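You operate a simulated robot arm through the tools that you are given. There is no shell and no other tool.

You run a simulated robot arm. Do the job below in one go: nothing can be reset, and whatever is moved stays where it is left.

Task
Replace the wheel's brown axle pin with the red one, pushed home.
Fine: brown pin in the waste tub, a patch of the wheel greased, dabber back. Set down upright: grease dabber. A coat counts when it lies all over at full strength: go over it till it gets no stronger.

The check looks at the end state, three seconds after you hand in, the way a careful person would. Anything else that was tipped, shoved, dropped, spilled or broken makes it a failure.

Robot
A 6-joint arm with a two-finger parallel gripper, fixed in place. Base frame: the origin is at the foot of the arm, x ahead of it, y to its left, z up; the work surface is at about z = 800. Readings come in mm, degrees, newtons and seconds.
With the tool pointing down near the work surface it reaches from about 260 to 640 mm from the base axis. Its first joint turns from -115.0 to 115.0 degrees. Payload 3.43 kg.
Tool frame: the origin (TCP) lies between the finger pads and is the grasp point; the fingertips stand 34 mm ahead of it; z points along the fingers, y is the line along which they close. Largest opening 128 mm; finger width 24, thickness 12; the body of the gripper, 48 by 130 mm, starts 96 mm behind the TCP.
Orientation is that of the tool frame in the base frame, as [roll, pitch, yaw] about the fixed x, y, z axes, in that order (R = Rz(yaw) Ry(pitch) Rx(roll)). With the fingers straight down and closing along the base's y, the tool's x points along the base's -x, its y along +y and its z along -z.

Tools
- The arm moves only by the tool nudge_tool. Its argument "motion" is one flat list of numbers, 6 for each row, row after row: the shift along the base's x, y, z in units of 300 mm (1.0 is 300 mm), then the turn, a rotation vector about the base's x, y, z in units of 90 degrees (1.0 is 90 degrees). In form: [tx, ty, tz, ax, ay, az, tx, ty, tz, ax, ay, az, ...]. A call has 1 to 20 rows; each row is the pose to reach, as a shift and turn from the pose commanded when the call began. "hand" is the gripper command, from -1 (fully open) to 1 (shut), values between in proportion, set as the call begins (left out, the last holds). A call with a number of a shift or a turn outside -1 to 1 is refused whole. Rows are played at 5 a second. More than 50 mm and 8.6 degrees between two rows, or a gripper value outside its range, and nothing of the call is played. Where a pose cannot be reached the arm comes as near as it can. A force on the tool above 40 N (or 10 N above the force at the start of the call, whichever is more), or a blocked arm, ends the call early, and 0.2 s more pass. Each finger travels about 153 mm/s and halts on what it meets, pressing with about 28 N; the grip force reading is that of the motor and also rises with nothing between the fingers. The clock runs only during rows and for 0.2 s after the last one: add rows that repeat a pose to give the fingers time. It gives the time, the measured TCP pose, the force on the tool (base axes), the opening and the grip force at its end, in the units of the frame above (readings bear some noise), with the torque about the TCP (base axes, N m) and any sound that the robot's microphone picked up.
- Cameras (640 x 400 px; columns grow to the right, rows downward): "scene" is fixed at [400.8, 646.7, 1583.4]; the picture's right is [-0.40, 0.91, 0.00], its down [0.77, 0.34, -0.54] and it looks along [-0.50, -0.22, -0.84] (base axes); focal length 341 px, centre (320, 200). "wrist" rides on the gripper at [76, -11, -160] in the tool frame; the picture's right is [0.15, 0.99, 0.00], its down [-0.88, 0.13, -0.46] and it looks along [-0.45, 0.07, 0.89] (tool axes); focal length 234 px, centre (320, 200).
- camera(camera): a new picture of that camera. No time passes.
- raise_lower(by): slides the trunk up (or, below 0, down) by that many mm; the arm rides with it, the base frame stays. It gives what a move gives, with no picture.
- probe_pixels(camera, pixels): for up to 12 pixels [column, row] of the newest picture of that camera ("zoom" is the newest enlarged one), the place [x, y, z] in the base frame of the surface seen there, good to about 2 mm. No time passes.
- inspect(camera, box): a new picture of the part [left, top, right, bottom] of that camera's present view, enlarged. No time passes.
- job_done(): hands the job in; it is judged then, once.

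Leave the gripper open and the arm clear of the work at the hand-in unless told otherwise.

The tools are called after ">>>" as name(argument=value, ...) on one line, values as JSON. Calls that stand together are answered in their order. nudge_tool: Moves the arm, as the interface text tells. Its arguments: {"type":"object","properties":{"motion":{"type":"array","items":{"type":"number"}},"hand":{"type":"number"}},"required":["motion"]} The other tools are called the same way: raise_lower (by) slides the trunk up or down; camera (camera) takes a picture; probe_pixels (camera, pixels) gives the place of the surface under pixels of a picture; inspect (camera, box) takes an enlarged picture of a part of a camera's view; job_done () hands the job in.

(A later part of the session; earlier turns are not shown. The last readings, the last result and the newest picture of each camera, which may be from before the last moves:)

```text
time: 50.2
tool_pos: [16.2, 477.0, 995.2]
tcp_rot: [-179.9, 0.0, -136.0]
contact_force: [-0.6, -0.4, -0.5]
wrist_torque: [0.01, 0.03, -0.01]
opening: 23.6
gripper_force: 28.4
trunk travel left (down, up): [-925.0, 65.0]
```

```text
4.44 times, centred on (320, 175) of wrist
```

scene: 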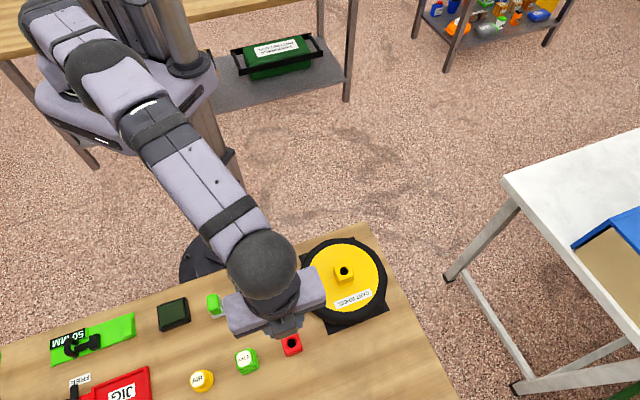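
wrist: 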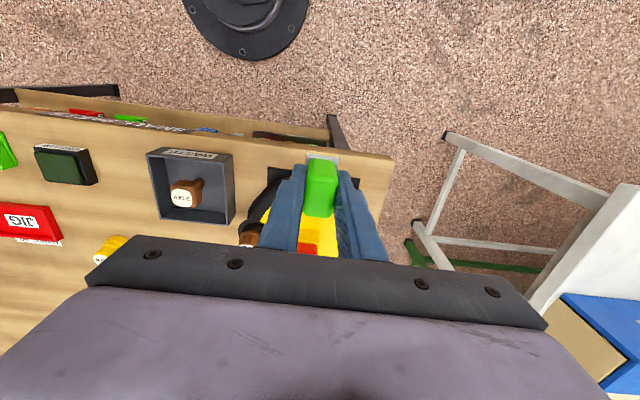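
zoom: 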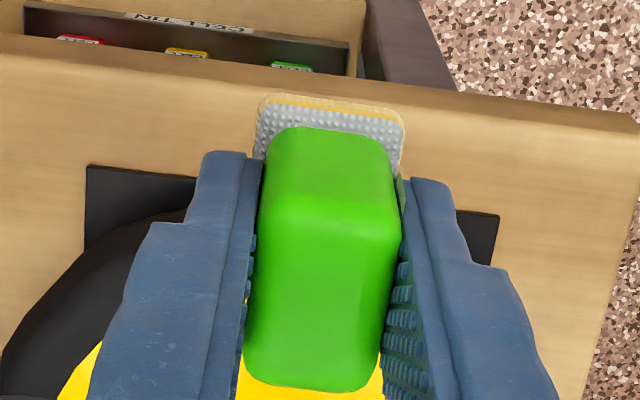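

The print is faint; the foot still carries grease. I go back and press three more times at exactly the same place, then look.

>>> nudge_tool(motion=[0.1, 0.1, -0.1, 0, 0, 0, 0.2, 0.2, -0.2, 0, 0, 0, 0.25, 0.25, -0.28, 0, 0, 0, 0.25, 0.25, -0.33, 0, 0, 0, 0.25, 0.25, -0.346, 0, 0, 0, 0.25, 0.25, -0.35, 0, 0, 0, 0.25, 0.25, -0.35, 0, 0, 0, 0.25, 0.25, -0.335, 0, 0, 0, 0.25, 0.25, -0.32, 0, 0, 0, 0.25, 0.25, -0.345, 0, 0, 0, 0.25, 0.25, -0.35, 0, 0, 0, 0.25, 0.25, -0.35, 0, 0, 0, 0.25, 0.25, -0.335, 0, 0, 0, 0.25, 0.25, -0.32, 0, 0, 0, 0.25, 0.25, -0.345, 0, 0, 0, 0.25, 0.25, -0.35, 0, 0, 0, 0.25, 0.25, -0.35, 0, 0, 0])

>>> nudge_tool(motion=[0, 0, 0.03, 0, 0, 0, 0, 0, 0.1, 0, 0, 0, -0.06, -0.06, 0.2, 0, 0, 0, -0.15, -0.15, 0.3, 0, 0, 0, -0.25, -0.25, 0.35, 0, 0, 0])

>>> inspect(camera="scene", box=[322, 240, 352, 260])

>>> inspect(camera="wrist", box=[270, 130, 370, 220])

```text
refused: row 1 steps farther than a row can; nothing moved
```

```text
time: 51.4
tool_pos: [-56.3, 402.0, 1102.4]
tcp_rot: [-180.0, 0.1, -135.9]
contact_force: [0.9, -0.2, -0.7]
wrist_torque: [0.01, -0.04, 0.01]
opening: 23.1
gripper_force: 28.4
trunk travel left (down, up): [-925.0, 65.0]
```

```text
16.00 times, centred on (337, 250) of scene
```

zoom: 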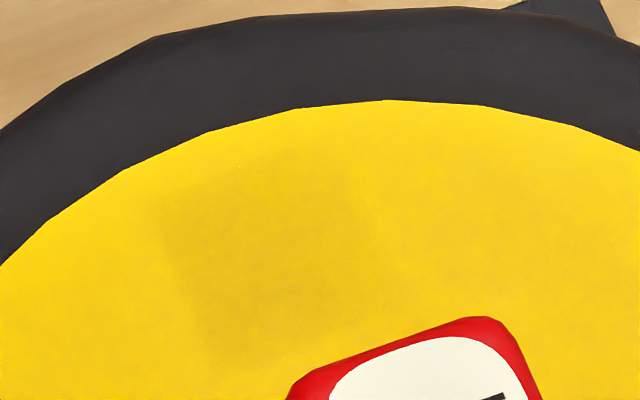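

```text
4.44 times, centred on (320, 175) of wrist
```

zoom: 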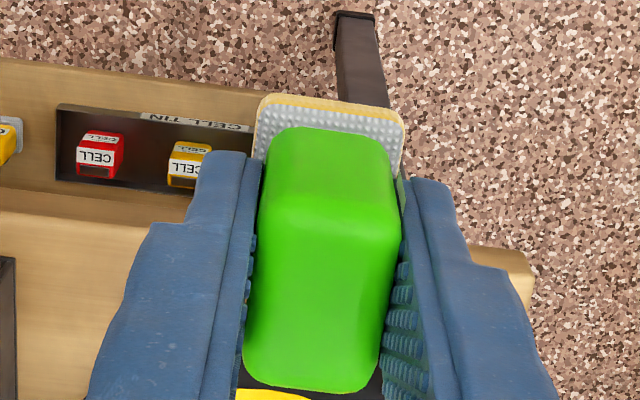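

My first call was refused (step of 52 mm) and the retreat ran twice, so the tool is merely farther off; nothing touched. I come back above the patch in smaller steps.

>>> nudge_tool(motion=[0.0625, 0.0625, -0.075, 0, 0, 0, 0.125, 0.125, -0.15, 0, 0, 0, 0.1875, 0.1875, -0.225, 0, 0, 0, 0.25, 0.25, -0.3, 0, 0, 0, 0.3125, 0.3125, -0.375, 0, 0, 0, 0.375, 0.375, -0.44, 0, 0, 0, 0.4375, 0.4375, -0.5, 0, 0, 0, 0.5, 0.5, -0.56, 0, 0, 0, 0.5, 0.5, -0.62, 0, 0, 0, 0.5, 0.5, -0.62, 0, 0, 0])

```text
time: 53.6
tool_pos: [95.8, 556.1, 911.5]
tcp_rot: [180.0, 0.0, -135.9]
contact_force: [0.4, 0.4, -0.2]
wrist_torque: [0.02, 0.01, 0.06]
opening: 23.4
gripper_force: 27.8
trunk travel left (down, up): [-925.0, 65.0]
```

I'm 24 mm above the press pose. Now three presses at the same place.

>>> nudge_tool(motion=[0, 0, -0.05, 0, 0, 0, 0, 0, -0.074, 0, 0, 0, 0, 0, -0.08, 0, 0, 0, 0, 0, -0.08, 0, 0, 0, 0, 0, -0.06, 0, 0, 0, 0, 0, -0.04, 0, 0, 0, 0, 0, -0.07, 0, 0, 0, 0, 0, -0.08, 0, 0, 0, 0, 0, -0.08, 0, 0, 0, 0, 0, -0.06, 0, 0, 0, 0, 0, -0.04, 0, 0, 0, 0, 0, -0.07, 0, 0, 0, 0, 0, -0.08, 0, 0, 0, 0, 0, -0.08, 0, 0, 0])

```text
time: 56.6
tool_pos: [93.5, 553.2, 891.3]
tcp_rot: [179.8, 0.2, -135.9]
contact_force: [-0.1, -3.4, 19.3]
wrist_torque: [-0.31, 0.04, 0.01]
opening: 23.1
gripper_force: 28.0
trunk travel left (down, up): [-925.0, 65.0]
```

Pressed three times at about 20–25 N. I lift and back off to look.

>>> nudge_tool(motion=[0, 0, 0.03, 0, 0, 0, 0, 0, 0.1, 0, 0, 0, -0.06, -0.06, 0.2, 0, 0, 0, -0.15, -0.15, 0.26, 0, 0, 0, -0.25, -0.25, 0.26, 0, 0, 0])

>>> inspect(camera="scene", box=[322, 240, 352, 260])

>>> inspect(camera="wrist", box=[270, 130, 370, 220])

```text
time: 57.8
tool_pos: [17.9, 477.9, 967.7]
tcp_rot: [-179.9, 0.0, -136.0]
contact_force: [-0.7, -0.3, -0.7]
wrist_torque: [-0.01, -0.01, 0.04]
opening: 23.1
gripper_force: 27.7
trunk travel left (down, up): [-925.0, 65.0]
```

```text
16.00 times, centred on (337, 250) of scene
```

zoom: 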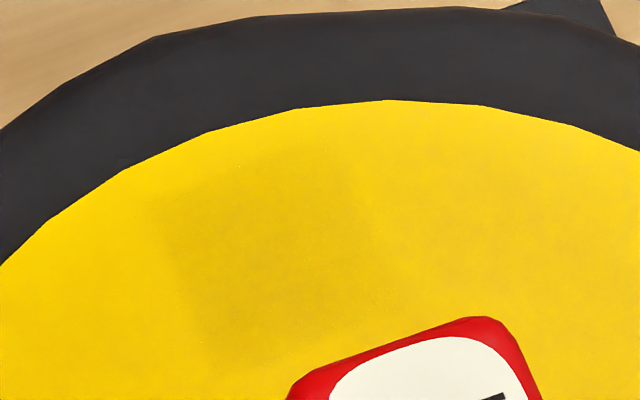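

```text
4.44 times, centred on (320, 175) of wrist
```

zoom: 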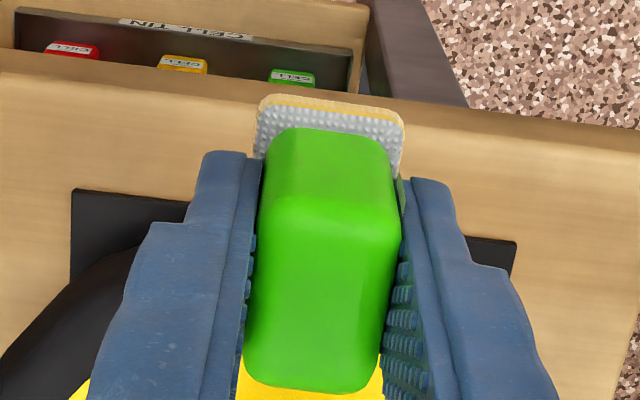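

The print stays faint from here (cream grease on yellow is hard to see). I move aside to look at the patch with the wrist camera.

>>> nudge_tool(motion=[0.0967, -0.034, 0, 0, 0, 0, 0.193, -0.068, 0, 0, 0, 0, 0.29, -0.102, 0, 0, 0, 0, 0.387, -0.136, 0, 0, 0, 0, 0.483, -0.17, 0, 0, 0, 0])

>>> camera(camera="wrist")

>>> inspect(camera="wrist", box=[370, 130, 490, 220])

```text
time: 59.0
tool_pos: [163.7, 427.7, 966.3]
tcp_rot: [179.9, 0.0, -136.0]
contact_force: [-0.2, 0.3, -0.8]
wrist_torque: [0.0, 0.04, 0.03]
opening: 22.9
gripper_force: 27.6
trunk travel left (down, up): [-925.0, 65.0]
```

```text
taken
```

wrist: 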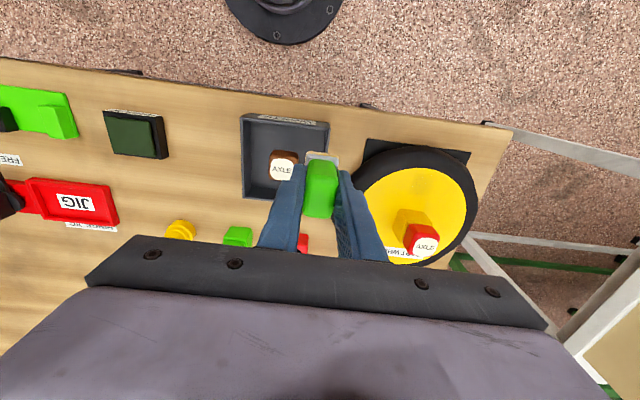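

```text
4.44 times, centred on (430, 175) of wrist
```

zoom: 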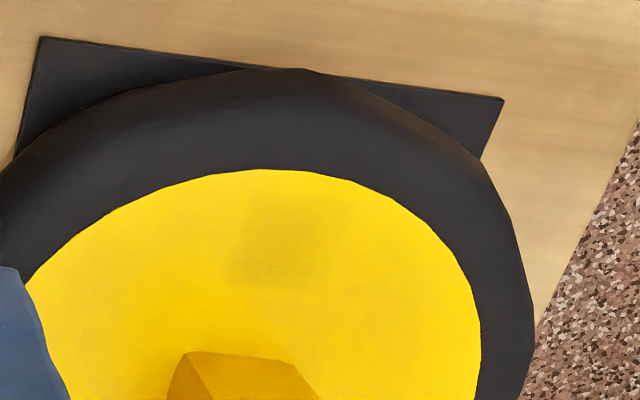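

>>> inspect(camera="wrist", box=[405, 167, 440, 202])

>>> inspect(camera="scene", box=[322, 240, 352, 260])

>>> inspect(camera="scene", box=[300, 230, 380, 300])

```text
11.43 times, centred on (422, 184) of wrist
```

zoom: 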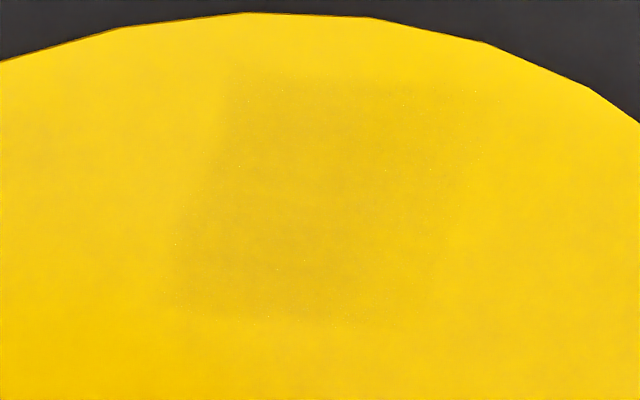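

```text
16.00 times, centred on (337, 250) of scene
```

zoom: 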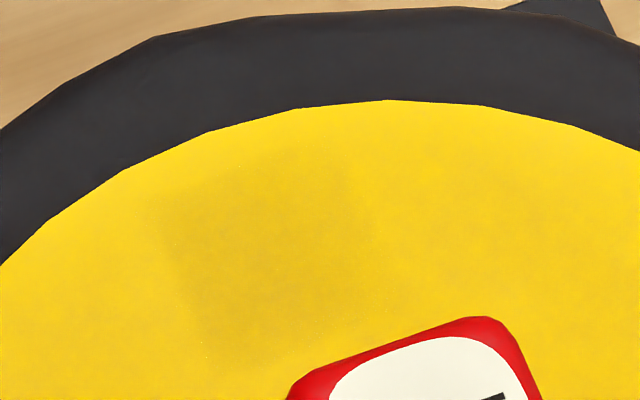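

```text
5.71 times, centred on (340, 265) of scene
```

zoom: 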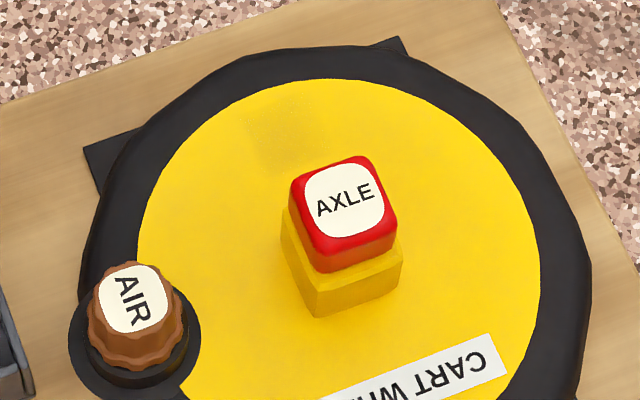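

The print shows but weakly. I'll reload from the pad and go over it again to see whether it strengthens. First back to the pad (pose known from before), pressing there twice.

>>> nudge_tool(motion=[0.0895, -0.0748, 0, 0, 0, 0, 0.179, -0.1496, 0, 0, 0, 0, 0.2686, -0.2244, 0, 0, 0, 0, 0.358, -0.299, 0, 0, 0, 0, 0.4476, -0.374, 0, 0, 0, 0, 0.537, -0.449, 0, 0, 0, 0, 0.6267, -0.5237, 0, 0, 0, 0, 0.6267, -0.5237, -0.12, 0, 0, 0, 0.6267, -0.5237, -0.22, 0, 0, 0, 0.6267, -0.5237, -0.28, 0, 0, 0, 0.6267, -0.5237, -0.305, 0, 0, 0, 0.6267, -0.5237, -0.311, 0, 0, 0, 0.6267, -0.5237, -0.311, 0, 0, 0, 0.6267, -0.5237, -0.29, 0, 0, 0, 0.6267, -0.5237, -0.305, 0, 0, 0, 0.6267, -0.5237, -0.312, 0, 0, 0, 0.6267, -0.5237, -0.312, 0, 0, 0])

>>> inspect(camera="wrist", box=[240, 100, 400, 200])

```text
time: 62.6
tool_pos: [351.8, 271.0, 874.9]
tcp_rot: [180.0, 0.2, -135.8]
contact_force: [-2.1, 0.4, 17.0]
wrist_torque: [-0.01, 0.15, 0.02]
opening: 23.1
gripper_force: 28.0
trunk travel left (down, up): [-925.0, 65.0]
```

```text
4.00 times, centred on (320, 150) of wrist
```

zoom: 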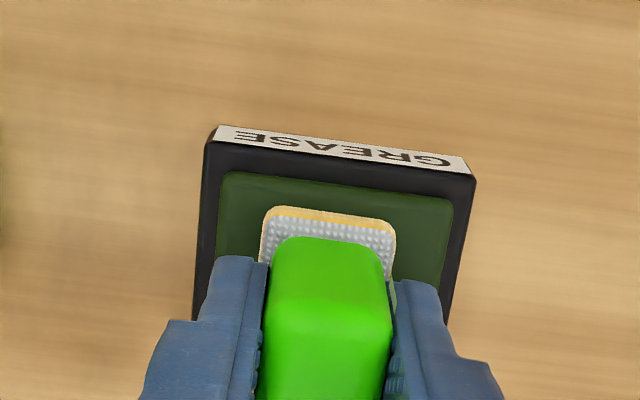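

Loaded again (17 N). Back over the patch and press at the same place.

>>> nudge_tool(motion=[0, 0, 0.04, 0, 0, 0, 0, 0, 0.16, 0, 0, 0, 0, 0, 0.29, 0, 0, 0, -0.0955, 0.1049, 0.29, 0, 0, 0, -0.191, 0.2097, 0.29, 0, 0, 0, -0.2866, 0.3146, 0.29, 0, 0, 0, -0.3821, 0.4194, 0.29, 0, 0, 0, -0.4776, 0.5243, 0.29, 0, 0, 0, -0.5731, 0.6291, 0.29, 0, 0, 0, -0.6687, 0.734, 0.29, 0, 0, 0, -0.7642, 0.8388, 0.29, 0, 0, 0, -0.8597, 0.9437, 0.29, 0, 0, 0, -0.8597, 0.9437, 0.18, 0, 0, 0, -0.8597, 0.9437, 0.1, 0, 0, 0, -0.8597, 0.9437, 0.065, 0, 0, 0, -0.8597, 0.9437, 0.055, 0, 0, 0, -0.8597, 0.9437, 0.052, 0, 0, 0, -0.8597, 0.9437, 0.052, 0, 0, 0, -0.8597, 0.9437, 0.052, 0, 0, 0])

```text
time: 66.6
tool_pos: [94.4, 554.3, 892.0]
tcp_rot: [179.8, 0.3, -135.9]
contact_force: [-0.9, -0.1, 18.3]
wrist_torque: [-0.1, 0.01, -0.02]
opening: 23.1
gripper_force: 28.2
trunk travel left (down, up): [-925.0, 65.0]
```

18 N. Two more presses in place, then lift and move to the same viewing spot as before.

>>> nudge_tool(motion=[0, 0, 0.02, 0, 0, 0, 0, 0, 0.03, 0, 0, 0, 0, 0, 0.008, 0, 0, 0, 0, 0, 0, 0, 0, 0, 0, 0, 0, 0, 0, 0, 0, 0, 0.02, 0, 0, 0, 0, 0, 0.03, 0, 0, 0, 0, 0, 0.008, 0, 0, 0, 0, 0, 0, 0, 0, 0, 0, 0, 0, 0, 0, 0, 0, 0, 0.03, 0, 0, 0, 0, 0, 0.13, 0, 0, 0, 0, 0, 0.26, 0, 0, 0, 0.0583, -0.105, 0.26, 0, 0, 0, 0.1165, -0.21, 0.26, 0, 0, 0, 0.175, -0.315, 0.26, 0, 0, 0, 0.233, -0.42, 0.26, 0, 0, 0, 0.233, -0.42, 0.26, 0, 0, 0])

>>> inspect(camera="wrist", box=[405, 167, 440, 202])

>>> inspect(camera="scene", box=[322, 240, 352, 260])

>>> inspect(camera="scene", box=[300, 230, 380, 300])

```text
time: 70.4
tool_pos: [161.1, 429.8, 966.3]
tcp_rot: [-180.0, 0.0, -135.9]
contact_force: [0.5, 0.2, 0.0]
wrist_torque: [-0.02, -0.04, 0.0]
opening: 23.5
gripper_force: 27.9
trunk travel left (down, up): [-925.0, 65.0]
```

```text
11.43 times, centred on (422, 184) of wrist
```

zoom: 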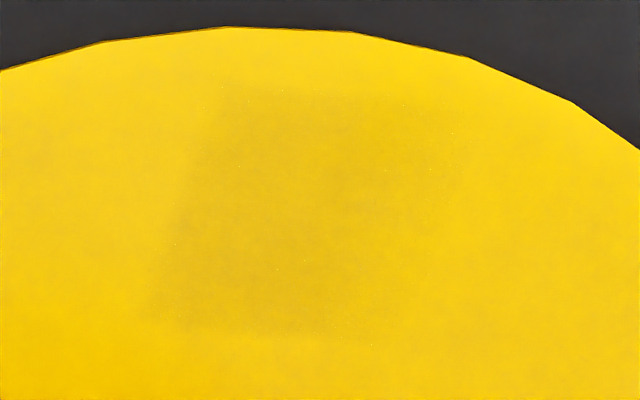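

```text
16.00 times, centred on (337, 250) of scene
```

zoom: 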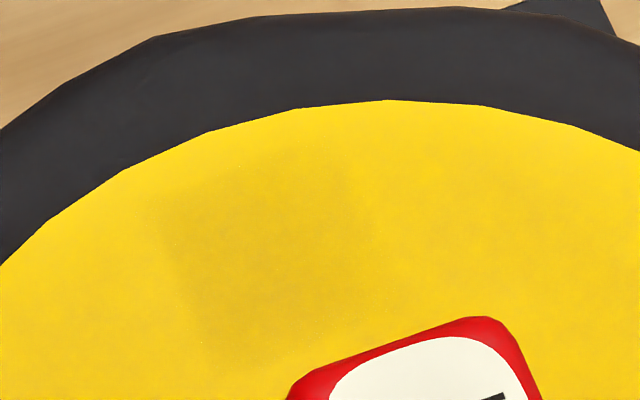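

```text
5.71 times, centred on (340, 265) of scene
```

zoom: 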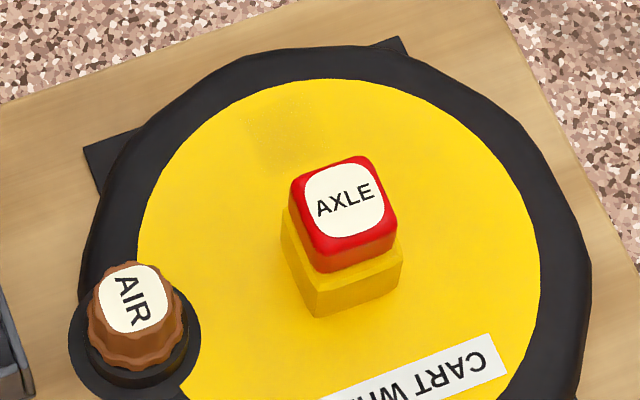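

The patch has sharper edges but looks hardly stronger from pressing alone. "Go over it" may call for wiping: I return, press lightly and stroke ±8 mm sideways several times.

>>> nudge_tool(motion=[-0.0583, 0.105, 0, 0, 0, 0, -0.1165, 0.21, 0, 0, 0, 0, -0.175, 0.315, 0, 0, 0, 0, -0.233, 0.42, 0, 0, 0, 0, -0.233, 0.42, -0.12, 0, 0, 0, -0.233, 0.42, -0.22, 0, 0, 0, -0.233, 0.42, -0.25, 0, 0, 0, -0.233, 0.42, -0.258, 0, 0, 0, -0.2515, 0.4392, -0.258, 0, 0, 0, -0.233, 0.42, -0.258, 0, 0, 0, -0.2145, 0.4008, -0.258, 0, 0, 0, -0.233, 0.42, -0.258, 0, 0, 0, -0.2515, 0.4392, -0.258, 0, 0, 0, -0.233, 0.42, -0.258, 0, 0, 0, -0.2145, 0.4008, -0.258, 0, 0, 0, -0.233, 0.42, -0.258, 0, 0, 0, -0.2515, 0.4392, -0.258, 0, 0, 0, -0.233, 0.42, -0.258, 0, 0, 0, -0.2145, 0.4008, -0.258, 0, 0, 0, -0.233, 0.42, -0.258, 0, 0, 0])

>>> inspect(camera="wrist", box=[220, 80, 420, 220])

```text
time: 74.6
tool_pos: [95.7, 552.1, 892.1]
tcp_rot: [-179.9, 0.0, -135.9]
contact_force: [1.9, -3.7, 19.1]
wrist_torque: [-0.1, -0.1, -0.01]
opening: 23.4
gripper_force: 27.7
trunk travel left (down, up): [-925.0, 65.0]
```

```text
2.86 times, centred on (320, 150) of wrist
```

zoom: 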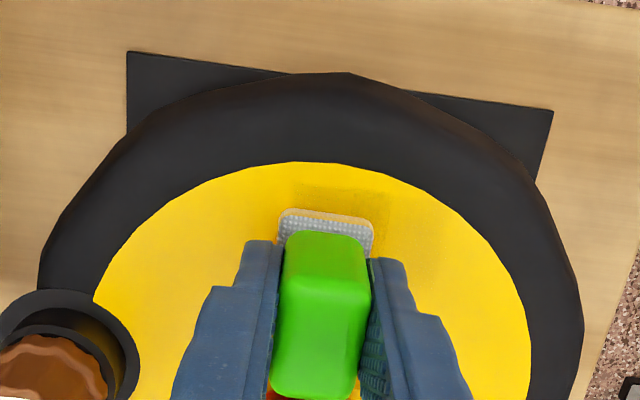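

A duller area now shows around the foot. I lift and view from the same spot.

>>> nudge_tool(motion=[0, 0, 0.03, 0, 0, 0, 0, 0, 0.13, 0, 0, 0, 0, 0, 0.258, 0, 0, 0, 0.0583, -0.105, 0.258, 0, 0, 0, 0.1165, -0.21, 0.258, 0, 0, 0, 0.175, -0.315, 0.258, 0, 0, 0, 0.233, -0.42, 0.258, 0, 0, 0, 0.233, -0.42, 0.258, 0, 0, 0])

>>> inspect(camera="wrist", box=[405, 167, 440, 202])

>>> inspect(camera="scene", box=[322, 240, 352, 260])

>>> inspect(camera="wrist", box=[280, 130, 370, 220])

```text
time: 76.4
tool_pos: [164.3, 428.9, 967.3]
tcp_rot: [-180.0, 0.0, -135.9]
contact_force: [0.6, 0.3, -1.1]
wrist_torque: [-0.02, 0.0, 0.0]
opening: 23.3
gripper_force: 28.0
trunk travel left (down, up): [-925.0, 65.0]
```

```text
11.43 times, centred on (422, 184) of wrist
```

zoom: 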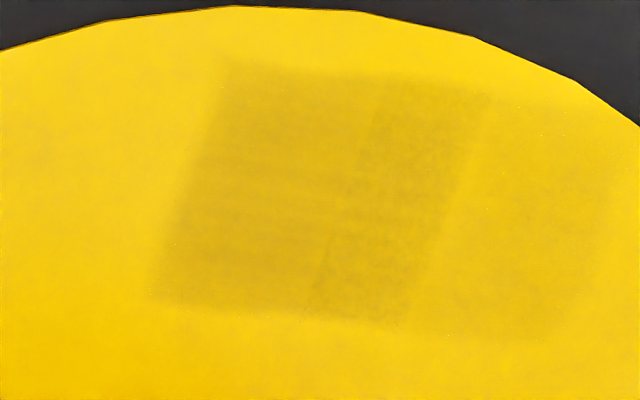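

```text
16.00 times, centred on (337, 250) of scene
```

zoom: 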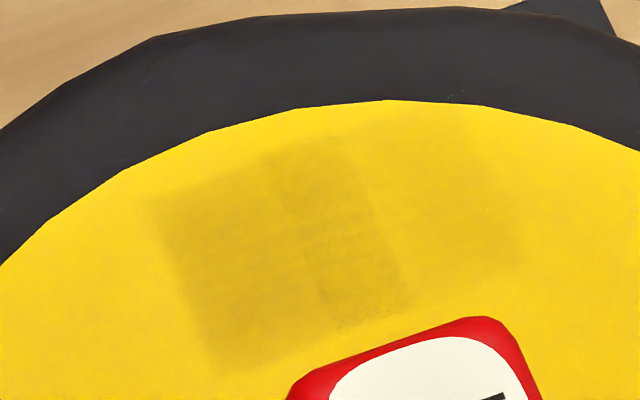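

```text
4.44 times, centred on (325, 175) of wrist
```

zoom: 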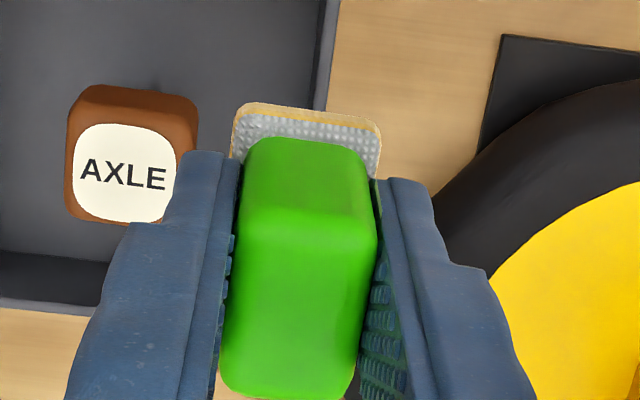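

Wiping clearly strengthens it: the original patch is now darker, with a light strip to its right. So I reload at the pad and stroke more.

>>> nudge_tool(motion=[0.0895, -0.0748, 0, 0, 0, 0, 0.179, -0.1496, 0, 0, 0, 0, 0.2686, -0.2244, 0, 0, 0, 0, 0.358, -0.299, 0, 0, 0, 0, 0.4476, -0.374, 0, 0, 0, 0, 0.537, -0.449, 0, 0, 0, 0, 0.6267, -0.5237, 0, 0, 0, 0, 0.6267, -0.5237, -0.12, 0, 0, 0, 0.6267, -0.5237, -0.22, 0, 0, 0, 0.6267, -0.5237, -0.28, 0, 0, 0, 0.6267, -0.5237, -0.305, 0, 0, 0, 0.6267, -0.5237, -0.311, 0, 0, 0, 0.6267, -0.5237, -0.311, 0, 0, 0, 0.6267, -0.5237, -0.311, 0, 0, 0])

>>> inspect(camera="wrist", box=[240, 100, 400, 200])

```text
time: 79.4
tool_pos: [352.3, 273.6, 872.4]
tcp_rot: [179.9, 0.1, -135.9]
contact_force: [-0.4, 0.8, 3.2]
wrist_torque: [0.01, 0.03, -0.05]
opening: 23.2
gripper_force: 28.4
trunk travel left (down, up): [-925.0, 65.0]
```

```text
4.00 times, centred on (320, 150) of wrist
```

zoom: 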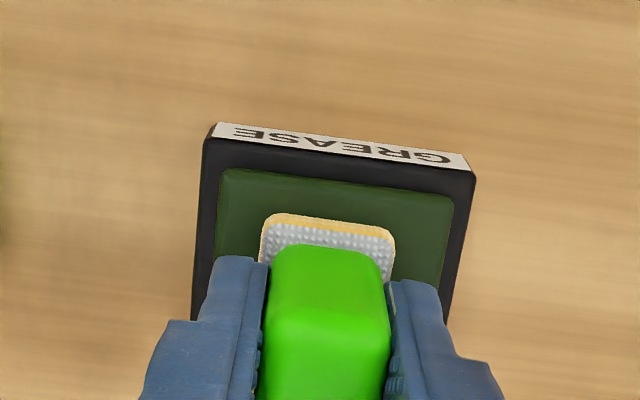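

The dabber has slid up about 2 mm in the grip, so contact here is only 3 N. I press 1.8 mm further to load it.

>>> nudge_tool(motion=[0, 0, -0.004, 0, 0, 0, 0, 0, -0.006, 0, 0, 0, 0, 0, -0.006, 0, 0, 0])

```text
time: 80.2
tool_pos: [351.9, 272.6, 873.4]
tcp_rot: [180.0, 0.3, -135.8]
contact_force: [-1.8, -1.4, 26.0]
wrist_torque: [-0.17, 0.15, 0.02]
opening: 23.5
gripper_force: 28.4
trunk travel left (down, up): [-925.0, 65.0]
```

Loaded. I carry it to the patch's left end (12 mm left of its middle) and set it down lightly.

>>> nudge_tool(motion=[0, 0, 0.04, 0, 0, 0, 0, 0, 0.16, 0, 0, 0, 0, 0, 0.29, 0, 0, 0, -0.0955, 0.1049, 0.29, 0, 0, 0, -0.191, 0.2097, 0.29, 0, 0, 0, -0.2866, 0.3146, 0.29, 0, 0, 0, -0.3821, 0.4194, 0.29, 0, 0, 0, -0.4776, 0.5243, 0.29, 0, 0, 0, -0.5731, 0.6291, 0.29, 0, 0, 0, -0.6687, 0.734, 0.29, 0, 0, 0, -0.7642, 0.8388, 0.29, 0, 0, 0, -0.8319, 0.9149, 0.29, 0, 0, 0, -0.8319, 0.9149, 0.18, 0, 0, 0, -0.8319, 0.9149, 0.1, 0, 0, 0, -0.8319, 0.9149, 0.068, 0, 0, 0, -0.8319, 0.9149, 0.058, 0, 0, 0, -0.8319, 0.9149, 0.058, 0, 0, 0])

>>> inspect(camera="wrist", box=[220, 80, 420, 220])

```text
time: 83.8
tool_pos: [101.6, 547.2, 890.5]
tcp_rot: [179.8, 0.2, -136.0]
contact_force: [-1.7, -2.7, 15.8]
wrist_torque: [-0.26, 0.08, -0.03]
opening: 23.7
gripper_force: 27.8
trunk travel left (down, up): [-925.0, 65.0]
```

```text
2.86 times, centred on (320, 150) of wrist
```

zoom: 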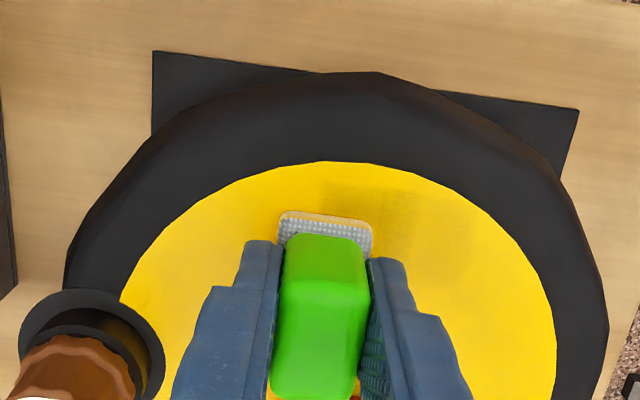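

The foot now sits left of the darker patch, and the patch reaches a little behind the foot. I look from the scene camera before stroking.

>>> inspect(camera="scene", box=[310, 225, 370, 265])

>>> probe_pixels(camera="zoom", pixels=[[320, 300], [250, 300], [260, 330], [320, 330], [400, 250]])

>>> inspect(camera="wrist", box=[290, 130, 370, 180])

>>> probe_pixels(camera="zoom", pixels=[[210, 165], [340, 175], [250, 120], [330, 110], [470, 130], [440, 120], [450, 250], [200, 200]])

```text
10.00 times, centred on (340, 245) of scene
```

zoom: 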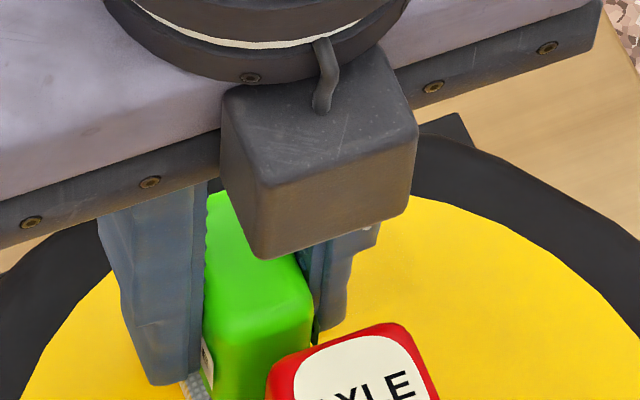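

```text
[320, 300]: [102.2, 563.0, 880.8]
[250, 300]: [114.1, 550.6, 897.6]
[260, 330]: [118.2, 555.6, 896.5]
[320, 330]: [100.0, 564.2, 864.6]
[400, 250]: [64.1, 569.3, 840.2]
```

```text
8.00 times, centred on (330, 155) of wrist
```

zoom: 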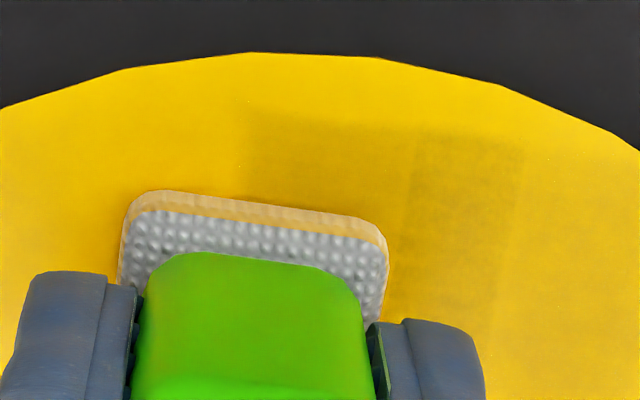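

```text
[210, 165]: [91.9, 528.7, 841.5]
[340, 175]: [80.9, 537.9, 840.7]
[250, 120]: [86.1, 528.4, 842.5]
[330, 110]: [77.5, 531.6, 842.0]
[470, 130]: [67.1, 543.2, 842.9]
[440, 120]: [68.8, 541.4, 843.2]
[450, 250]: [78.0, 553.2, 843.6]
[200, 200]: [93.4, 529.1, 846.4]
```

The patch seems to lie a bit behind where the foot stands. I stroke now from left to right and back over ±12 mm and then look again.

>>> nudge_tool(motion=[-0.0139, 0.0144, 0, 0, 0, 0, -0.0278, 0.0288, 0, 0, 0, 0, -0.0417, 0.0432, 0, 0, 0, 0, -0.0556, 0.0576, 0, 0, 0, 0, -0.0417, 0.0432, 0, 0, 0, 0, -0.0278, 0.0288, 0, 0, 0, 0, -0.0139, 0.0144, 0, 0, 0, 0, 0, 0, 0, 0, 0, 0])

>>> inspect(camera="wrist", box=[290, 130, 370, 180])

```text
time: 85.6
tool_pos: [99.6, 547.6, 891.4]
tcp_rot: [179.7, 0.3, -135.9]
contact_force: [-9.9, 9.1, 16.2]
wrist_torque: [0.24, 0.41, -0.11]
opening: 23.1
gripper_force: 28.2
trunk travel left (down, up): [-925.0, 65.0]
```

```text
8.00 times, centred on (330, 155) of wrist
```

zoom: 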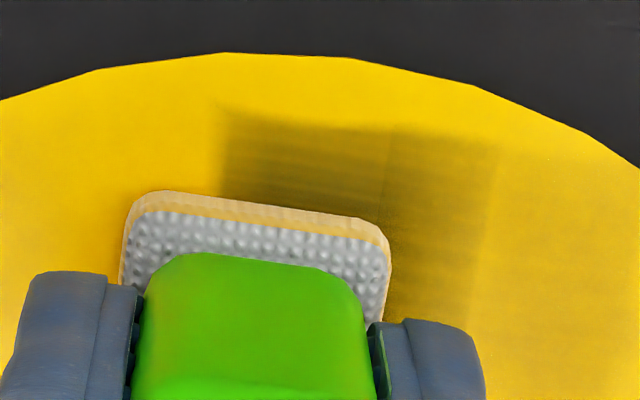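

Much stronger now: a dark patch shows behind the foot. I lift and view it from the side spot.

>>> nudge_tool(motion=[0, 0, 0.03, 0, 0, 0, 0, 0, 0.13, 0, 0, 0, 0, 0, 0.258, 0, 0, 0, 0.05, -0.095, 0.258, 0, 0, 0, 0.1, -0.19, 0.258, 0, 0, 0, 0.15, -0.285, 0.258, 0, 0, 0, 0.2052, -0.3912, 0.258, 0, 0, 0, 0.2052, -0.3912, 0.258, 0, 0, 0])

>>> inspect(camera="wrist", box=[395, 160, 455, 210])

>>> inspect(camera="scene", box=[310, 235, 380, 275])

```text
time: 87.4
tool_pos: [162.0, 429.8, 965.0]
tcp_rot: [-180.0, 0.0, -135.9]
contact_force: [-0.1, -0.2, -0.1]
wrist_torque: [0.02, -0.01, 0.0]
opening: 23.2
gripper_force: 27.8
trunk travel left (down, up): [-925.0, 65.0]
```

```text
8.00 times, centred on (425, 185) of wrist
```

zoom: 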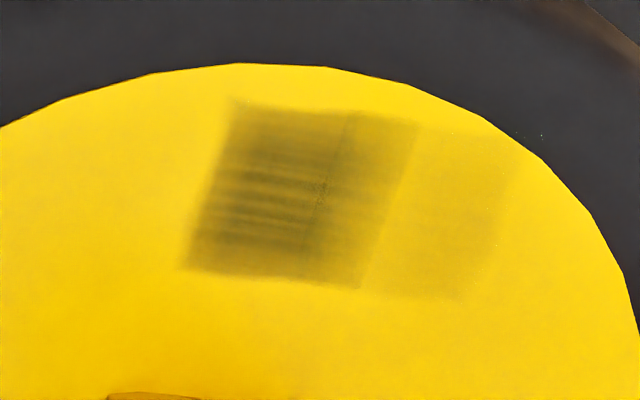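

```text
9.14 times, centred on (345, 255) of scene
```

zoom: 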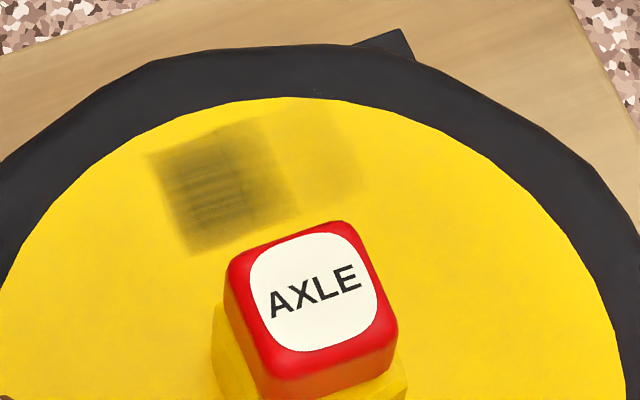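

>>> inspect(camera="wrist", box=[395, 160, 455, 210])

>>> probe_pixels(camera="zoom", pixels=[[237, 105], [185, 268], [360, 288], [418, 122], [515, 150], [460, 298], [330, 110], [300, 280], [240, 68], [405, 85]])

>>> inspect(camera="wrist", box=[290, 140, 360, 230])

>>> probe_pixels(camera="zoom", pixels=[[270, 45], [380, 65], [300, 250], [270, 105], [380, 115]])

```text
8.00 times, centred on (425, 185) of wrist
```

zoom: 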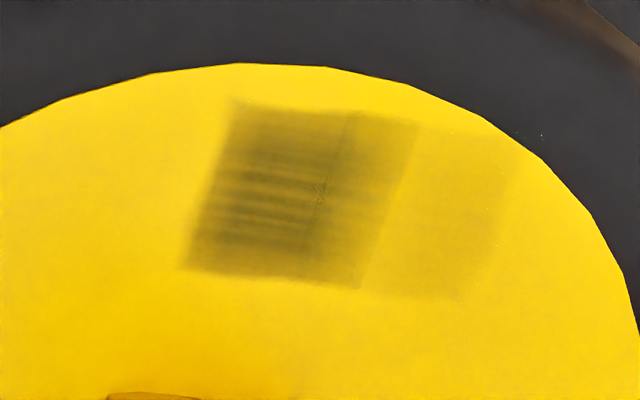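

```text
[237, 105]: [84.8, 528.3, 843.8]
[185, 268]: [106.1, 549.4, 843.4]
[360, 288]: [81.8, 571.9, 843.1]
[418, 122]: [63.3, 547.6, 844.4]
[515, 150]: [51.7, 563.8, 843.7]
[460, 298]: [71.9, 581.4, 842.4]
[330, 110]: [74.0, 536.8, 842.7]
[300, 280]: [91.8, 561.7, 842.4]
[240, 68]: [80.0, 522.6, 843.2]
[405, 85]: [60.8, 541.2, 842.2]
```

```text
4.44 times, centred on (325, 185) of wrist
```

zoom: 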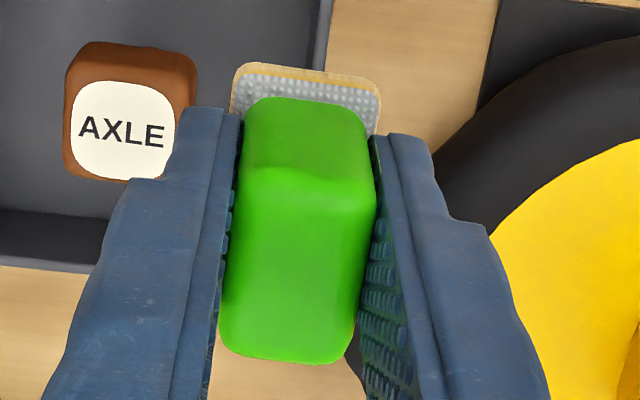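

```text
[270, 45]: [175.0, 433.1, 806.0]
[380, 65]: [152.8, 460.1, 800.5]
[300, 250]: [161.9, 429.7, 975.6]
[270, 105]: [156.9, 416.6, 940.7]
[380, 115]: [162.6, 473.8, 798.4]
```

The axle label seems slightly turned compared with earlier; I check whether the wheel has turned under the strokes.

>>> inspect(camera="scene", box=[220, 220, 420, 345])

>>> inspect(camera="scene", box=[310, 245, 390, 295])

>>> probe_pixels(camera="zoom", pixels=[[345, 395], [475, 350], [232, 322], [350, 285]])

```text
3.20 times, centred on (320, 282) of scene
```

zoom: 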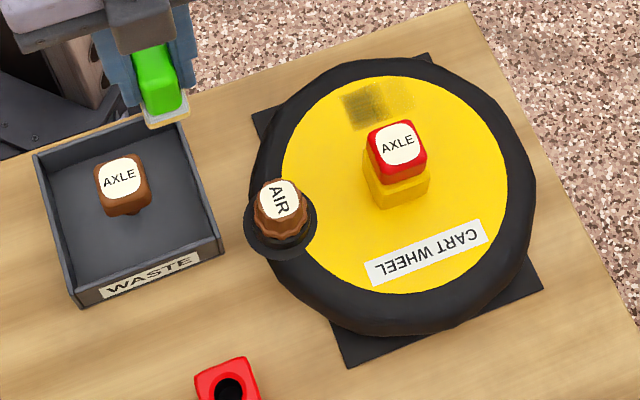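

```text
8.00 times, centred on (350, 270) of scene
```

zoom: 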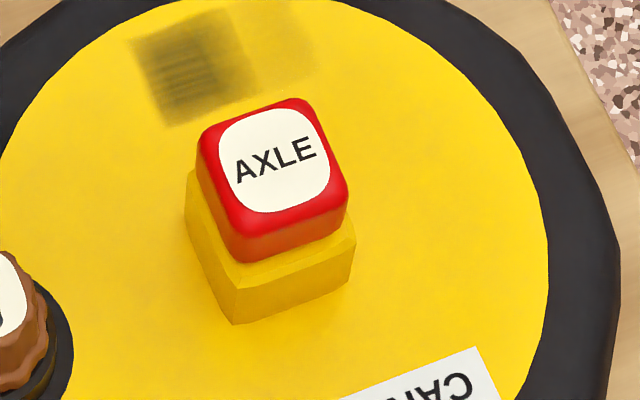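

```text
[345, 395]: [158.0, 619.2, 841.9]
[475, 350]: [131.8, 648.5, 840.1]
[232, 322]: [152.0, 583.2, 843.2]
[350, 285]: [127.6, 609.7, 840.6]
```

The wheel hasn't turned. The coat appears in strips within one area roughly u −12…+36, v −72…−42 mm from the hub (towards the base and right), so the patch to grease is likely that whole area. I probe the tyre's height near it and the red pin's top.

>>> probe_pixels(camera="zoom", pixels=[[260, 160], [290, 150], [300, 180], [250, 190], [280, 190], [310, 170]])

>>> inspect(camera="wrist", box=[380, 140, 480, 220])

>>> probe_pixels(camera="zoom", pixels=[[300, 110], [300, 90], [300, 60], [400, 120], [440, 120], [450, 150], [470, 170], [430, 90], [350, 108], [480, 230]])

```text
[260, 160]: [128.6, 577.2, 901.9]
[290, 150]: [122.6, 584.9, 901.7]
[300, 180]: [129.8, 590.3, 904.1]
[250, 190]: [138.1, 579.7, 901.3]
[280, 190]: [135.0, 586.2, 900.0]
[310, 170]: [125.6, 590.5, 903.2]
```

```text
5.00 times, centred on (430, 180) of wrist
```

zoom: 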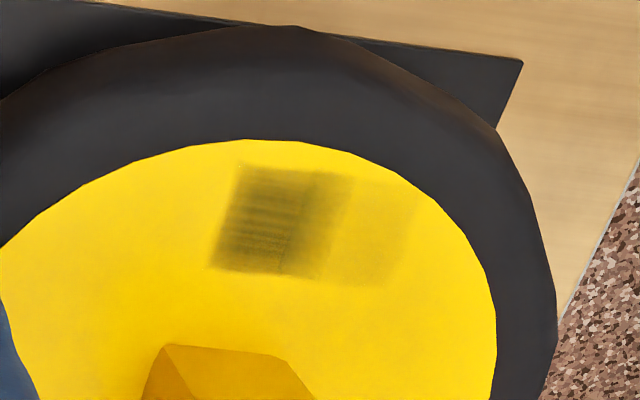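

```text
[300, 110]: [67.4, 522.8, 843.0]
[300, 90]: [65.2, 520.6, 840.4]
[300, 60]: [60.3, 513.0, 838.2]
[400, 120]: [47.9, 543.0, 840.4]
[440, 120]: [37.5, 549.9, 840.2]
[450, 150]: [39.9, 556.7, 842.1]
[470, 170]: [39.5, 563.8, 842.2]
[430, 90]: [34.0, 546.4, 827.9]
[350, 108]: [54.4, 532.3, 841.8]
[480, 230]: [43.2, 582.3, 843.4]
```

The tyre is level with the face and the red pin's top is still at 902. I reload at the pad.

>>> nudge_tool(motion=[0.0895, -0.0748, 0, 0, 0, 0, 0.179, -0.1496, 0, 0, 0, 0, 0.2686, -0.2244, 0, 0, 0, 0, 0.358, -0.299, 0, 0, 0, 0, 0.4476, -0.374, 0, 0, 0, 0, 0.537, -0.449, 0, 0, 0, 0, 0.6267, -0.5237, 0, 0, 0, 0, 0.6267, -0.5237, -0.12, 0, 0, 0, 0.6267, -0.5237, -0.22, 0, 0, 0, 0.6267, -0.5237, -0.28, 0, 0, 0, 0.6267, -0.5237, -0.305, 0, 0, 0, 0.6267, -0.5237, -0.315, 0, 0, 0, 0.6267, -0.5237, -0.315, 0, 0, 0, 0.6267, -0.5237, -0.315, 0, 0, 0])

```text
time: 90.4
tool_pos: [352.0, 271.7, 873.1]
tcp_rot: [180.0, 0.1, -135.9]
contact_force: [0.4, -2.2, 10.3]
wrist_torque: [-0.08, -0.06, 0.02]
opening: 23.2
gripper_force: 27.9
trunk travel left (down, up): [-925.0, 65.0]
```

10 N on the pad. Now to the right end of the area (24 mm right, 4 mm nearer the rim), setting down there.

>>> nudge_tool(motion=[0, 0, 0.04, 0, 0, 0, 0, 0, 0.16, 0, 0, 0, 0, 0, 0.29, 0, 0, 0, -0.1028, 0.1102, 0.29, 0, 0, 0, -0.2055, 0.2204, 0.29, 0, 0, 0, -0.3083, 0.3306, 0.29, 0, 0, 0, -0.4111, 0.4408, 0.29, 0, 0, 0, -0.5138, 0.5511, 0.29, 0, 0, 0, -0.6166, 0.6613, 0.29, 0, 0, 0, -0.7194, 0.7715, 0.29, 0, 0, 0, -0.8221, 0.8817, 0.29, 0, 0, 0, -0.9249, 0.9919, 0.29, 0, 0, 0, -0.9249, 0.9919, 0.18, 0, 0, 0, -0.9249, 0.9919, 0.1, 0, 0, 0, -0.9249, 0.9919, 0.068, 0, 0, 0, -0.9249, 0.9919, 0.055, 0, 0, 0, -0.9249, 0.9919, 0.055, 0, 0, 0])

>>> inspect(camera="wrist", box=[270, 120, 370, 190])

```text
time: 94.0
tool_pos: [73.1, 568.6, 889.9]
tcp_rot: [179.7, 0.2, -135.9]
contact_force: [0.5, -6.0, 19.7]
wrist_torque: [-0.33, -0.03, -0.03]
opening: 23.3
gripper_force: 28.0
trunk travel left (down, up): [-925.0, 65.0]
```

```text
5.71 times, centred on (320, 155) of wrist
```

zoom: 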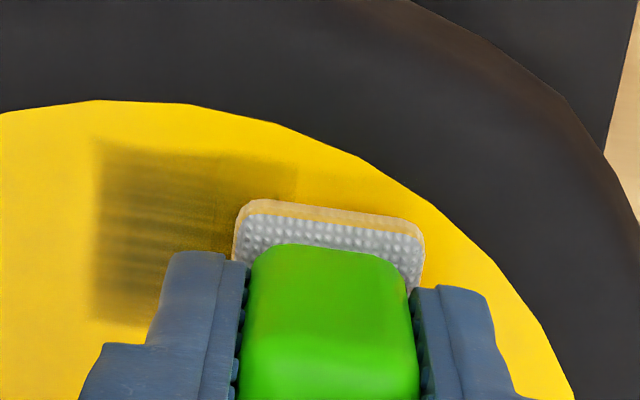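

The foot lies on the light strip (20 N). I stroke left 24 mm and back, twice.

>>> nudge_tool(motion=[0.0139, -0.0144, 0.001, 0, 0, 0, 0.0278, -0.0288, 0.001, 0, 0, 0, 0.0417, -0.0432, 0.001, 0, 0, 0, 0.0556, -0.0575, 0.001, 0, 0, 0, 0.0417, -0.0432, 0.001, 0, 0, 0, 0.0278, -0.0288, 0.001, 0, 0, 0, 0.0139, -0.0144, 0.001, 0, 0, 0, 0, 0, 0.001, 0, 0, 0, 0.0139, -0.0144, 0.001, 0, 0, 0, 0.0278, -0.0288, 0.001, 0, 0, 0, 0.0417, -0.0432, 0.001, 0, 0, 0, 0.0556, -0.0575, 0.001, 0, 0, 0, 0.0417, -0.0432, 0.001, 0, 0, 0, 0.0278, -0.0288, 0.001, 0, 0, 0, 0.0139, -0.0144, 0.001, 0, 0, 0, 0, 0, 0.001, 0, 0, 0])

>>> inspect(camera="wrist", box=[270, 120, 370, 190])

```text
time: 97.4
tool_pos: [76.7, 565.3, 890.3]
tcp_rot: [179.9, 0.1, -135.9]
contact_force: [10.9, -10.8, 19.0]
wrist_torque: [-0.37, -0.45, -0.01]
opening: 23.2
gripper_force: 28.1
trunk travel left (down, up): [-925.0, 65.0]
```

```text
5.71 times, centred on (320, 155) of wrist
```

zoom: 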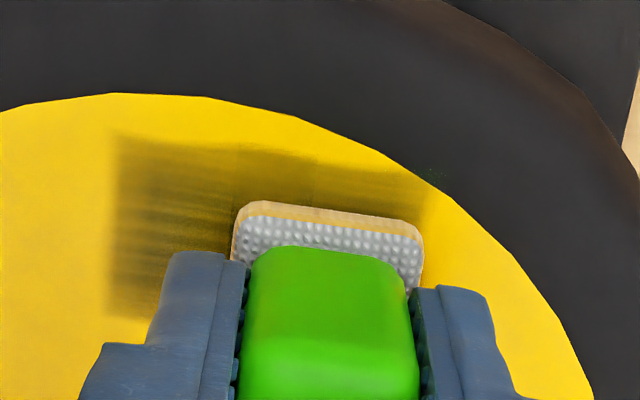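

The coat grows over the right part too. I lift and view from the side again.

>>> nudge_tool(motion=[0, 0, 0.03, 0, 0, 0, 0, 0, 0.13, 0, 0, 0, 0, 0, 0.258, 0, 0, 0, 0.06, -0.1, 0.258, 0, 0, 0, 0.12, -0.2, 0.258, 0, 0, 0, 0.18, -0.3, 0.258, 0, 0, 0, 0.24, -0.39, 0.258, 0, 0, 0, 0.2982, -0.4682, 0.258, 0, 0, 0, 0.2982, -0.4682, 0.258, 0, 0, 0])

>>> inspect(camera="wrist", box=[395, 160, 455, 210])

>>> inspect(camera="scene", box=[310, 235, 380, 275])

```text
time: 99.4
tool_pos: [166.6, 430.5, 967.3]
tcp_rot: [-180.0, -0.1, -135.9]
contact_force: [-0.4, 0.0, -1.0]
wrist_torque: [0.0, -0.01, -0.02]
opening: 23.2
gripper_force: 27.5
trunk travel left (down, up): [-925.0, 65.0]
```

```text
8.00 times, centred on (425, 185) of wrist
```

zoom: 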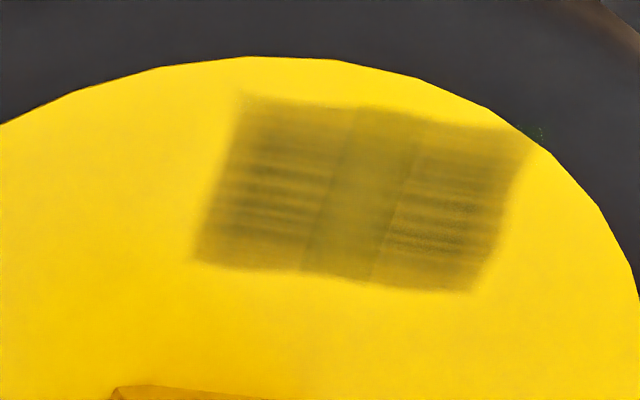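

```text
9.14 times, centred on (345, 255) of scene
```

zoom: 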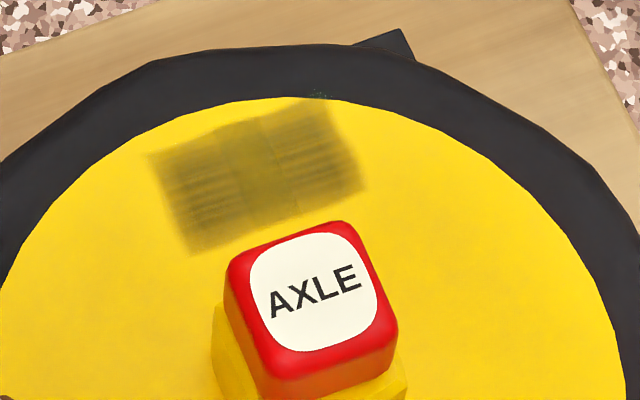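

The patch is clearly a fixed rectangle of three strips, each strengthening with strokes: left and right streaky dark, middle lighter. I reload and carry on.

>>> nudge_tool(motion=[0.0895, -0.0748, 0, 0, 0, 0, 0.179, -0.1496, 0, 0, 0, 0, 0.2686, -0.2244, 0, 0, 0, 0, 0.358, -0.299, 0, 0, 0, 0, 0.4476, -0.374, 0, 0, 0, 0, 0.537, -0.449, 0, 0, 0, 0, 0.6267, -0.5237, 0, 0, 0, 0, 0.6267, -0.5237, -0.12, 0, 0, 0, 0.6267, -0.5237, -0.22, 0, 0, 0, 0.6267, -0.5237, -0.28, 0, 0, 0, 0.6267, -0.5237, -0.305, 0, 0, 0, 0.6267, -0.5237, -0.316, 0, 0, 0, 0.6267, -0.5237, -0.316, 0, 0, 0, 0.6267, -0.5237, -0.316, 0, 0, 0])

>>> inspect(camera="wrist", box=[240, 100, 400, 200])

```text
time: 102.4
tool_pos: [351.5, 270.0, 872.3]
tcp_rot: [180.0, 0.2, -136.0]
contact_force: [-0.5, -1.1, 19.6]
wrist_torque: [-0.12, 0.1, -0.05]
opening: 23.2
gripper_force: 27.8
trunk travel left (down, up): [-925.0, 65.0]
```

```text
4.00 times, centred on (320, 150) of wrist
```

zoom: 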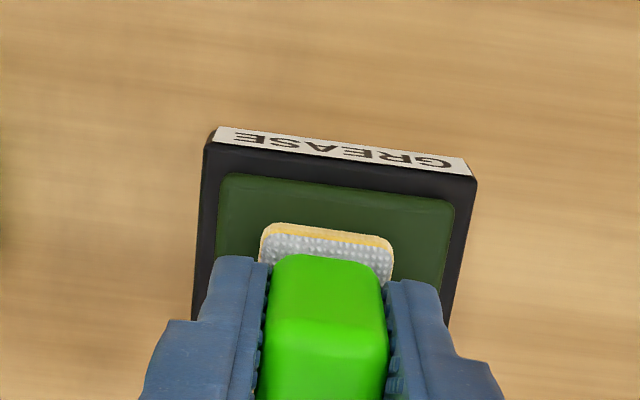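

Loaded (20 N). Now the middle of the area, nearer its own centre line, and set down.

>>> nudge_tool(motion=[0, 0, 0.04, 0, 0, 0, 0, 0, 0.16, 0, 0, 0, 0, 0, 0.29, 0, 0, 0, -0.1013, 0.1055, 0.29, 0, 0, 0, -0.2026, 0.211, 0.29, 0, 0, 0, -0.3038, 0.3164, 0.29, 0, 0, 0, -0.4051, 0.4219, 0.29, 0, 0, 0, -0.5064, 0.5274, 0.29, 0, 0, 0, -0.6077, 0.6329, 0.29, 0, 0, 0, -0.7089, 0.7383, 0.29, 0, 0, 0, -0.8102, 0.8438, 0.29, 0, 0, 0, -0.9115, 0.9493, 0.29, 0, 0, 0, -0.9115, 0.9493, 0.18, 0, 0, 0, -0.9115, 0.9493, 0.1, 0, 0, 0, -0.9115, 0.9493, 0.068, 0, 0, 0, -0.9115, 0.9493, 0.058, 0, 0, 0, -0.9115, 0.9493, 0.058, 0, 0, 0])

```text
time: 106.0
tool_pos: [78.7, 555.9, 890.1]
tcp_rot: [179.9, 0.0, -135.9]
contact_force: [0.0, -1.0, 8.8]
wrist_torque: [-0.09, -0.05, -0.02]
opening: 23.4
gripper_force: 27.9
trunk travel left (down, up): [-925.0, 65.0]
```

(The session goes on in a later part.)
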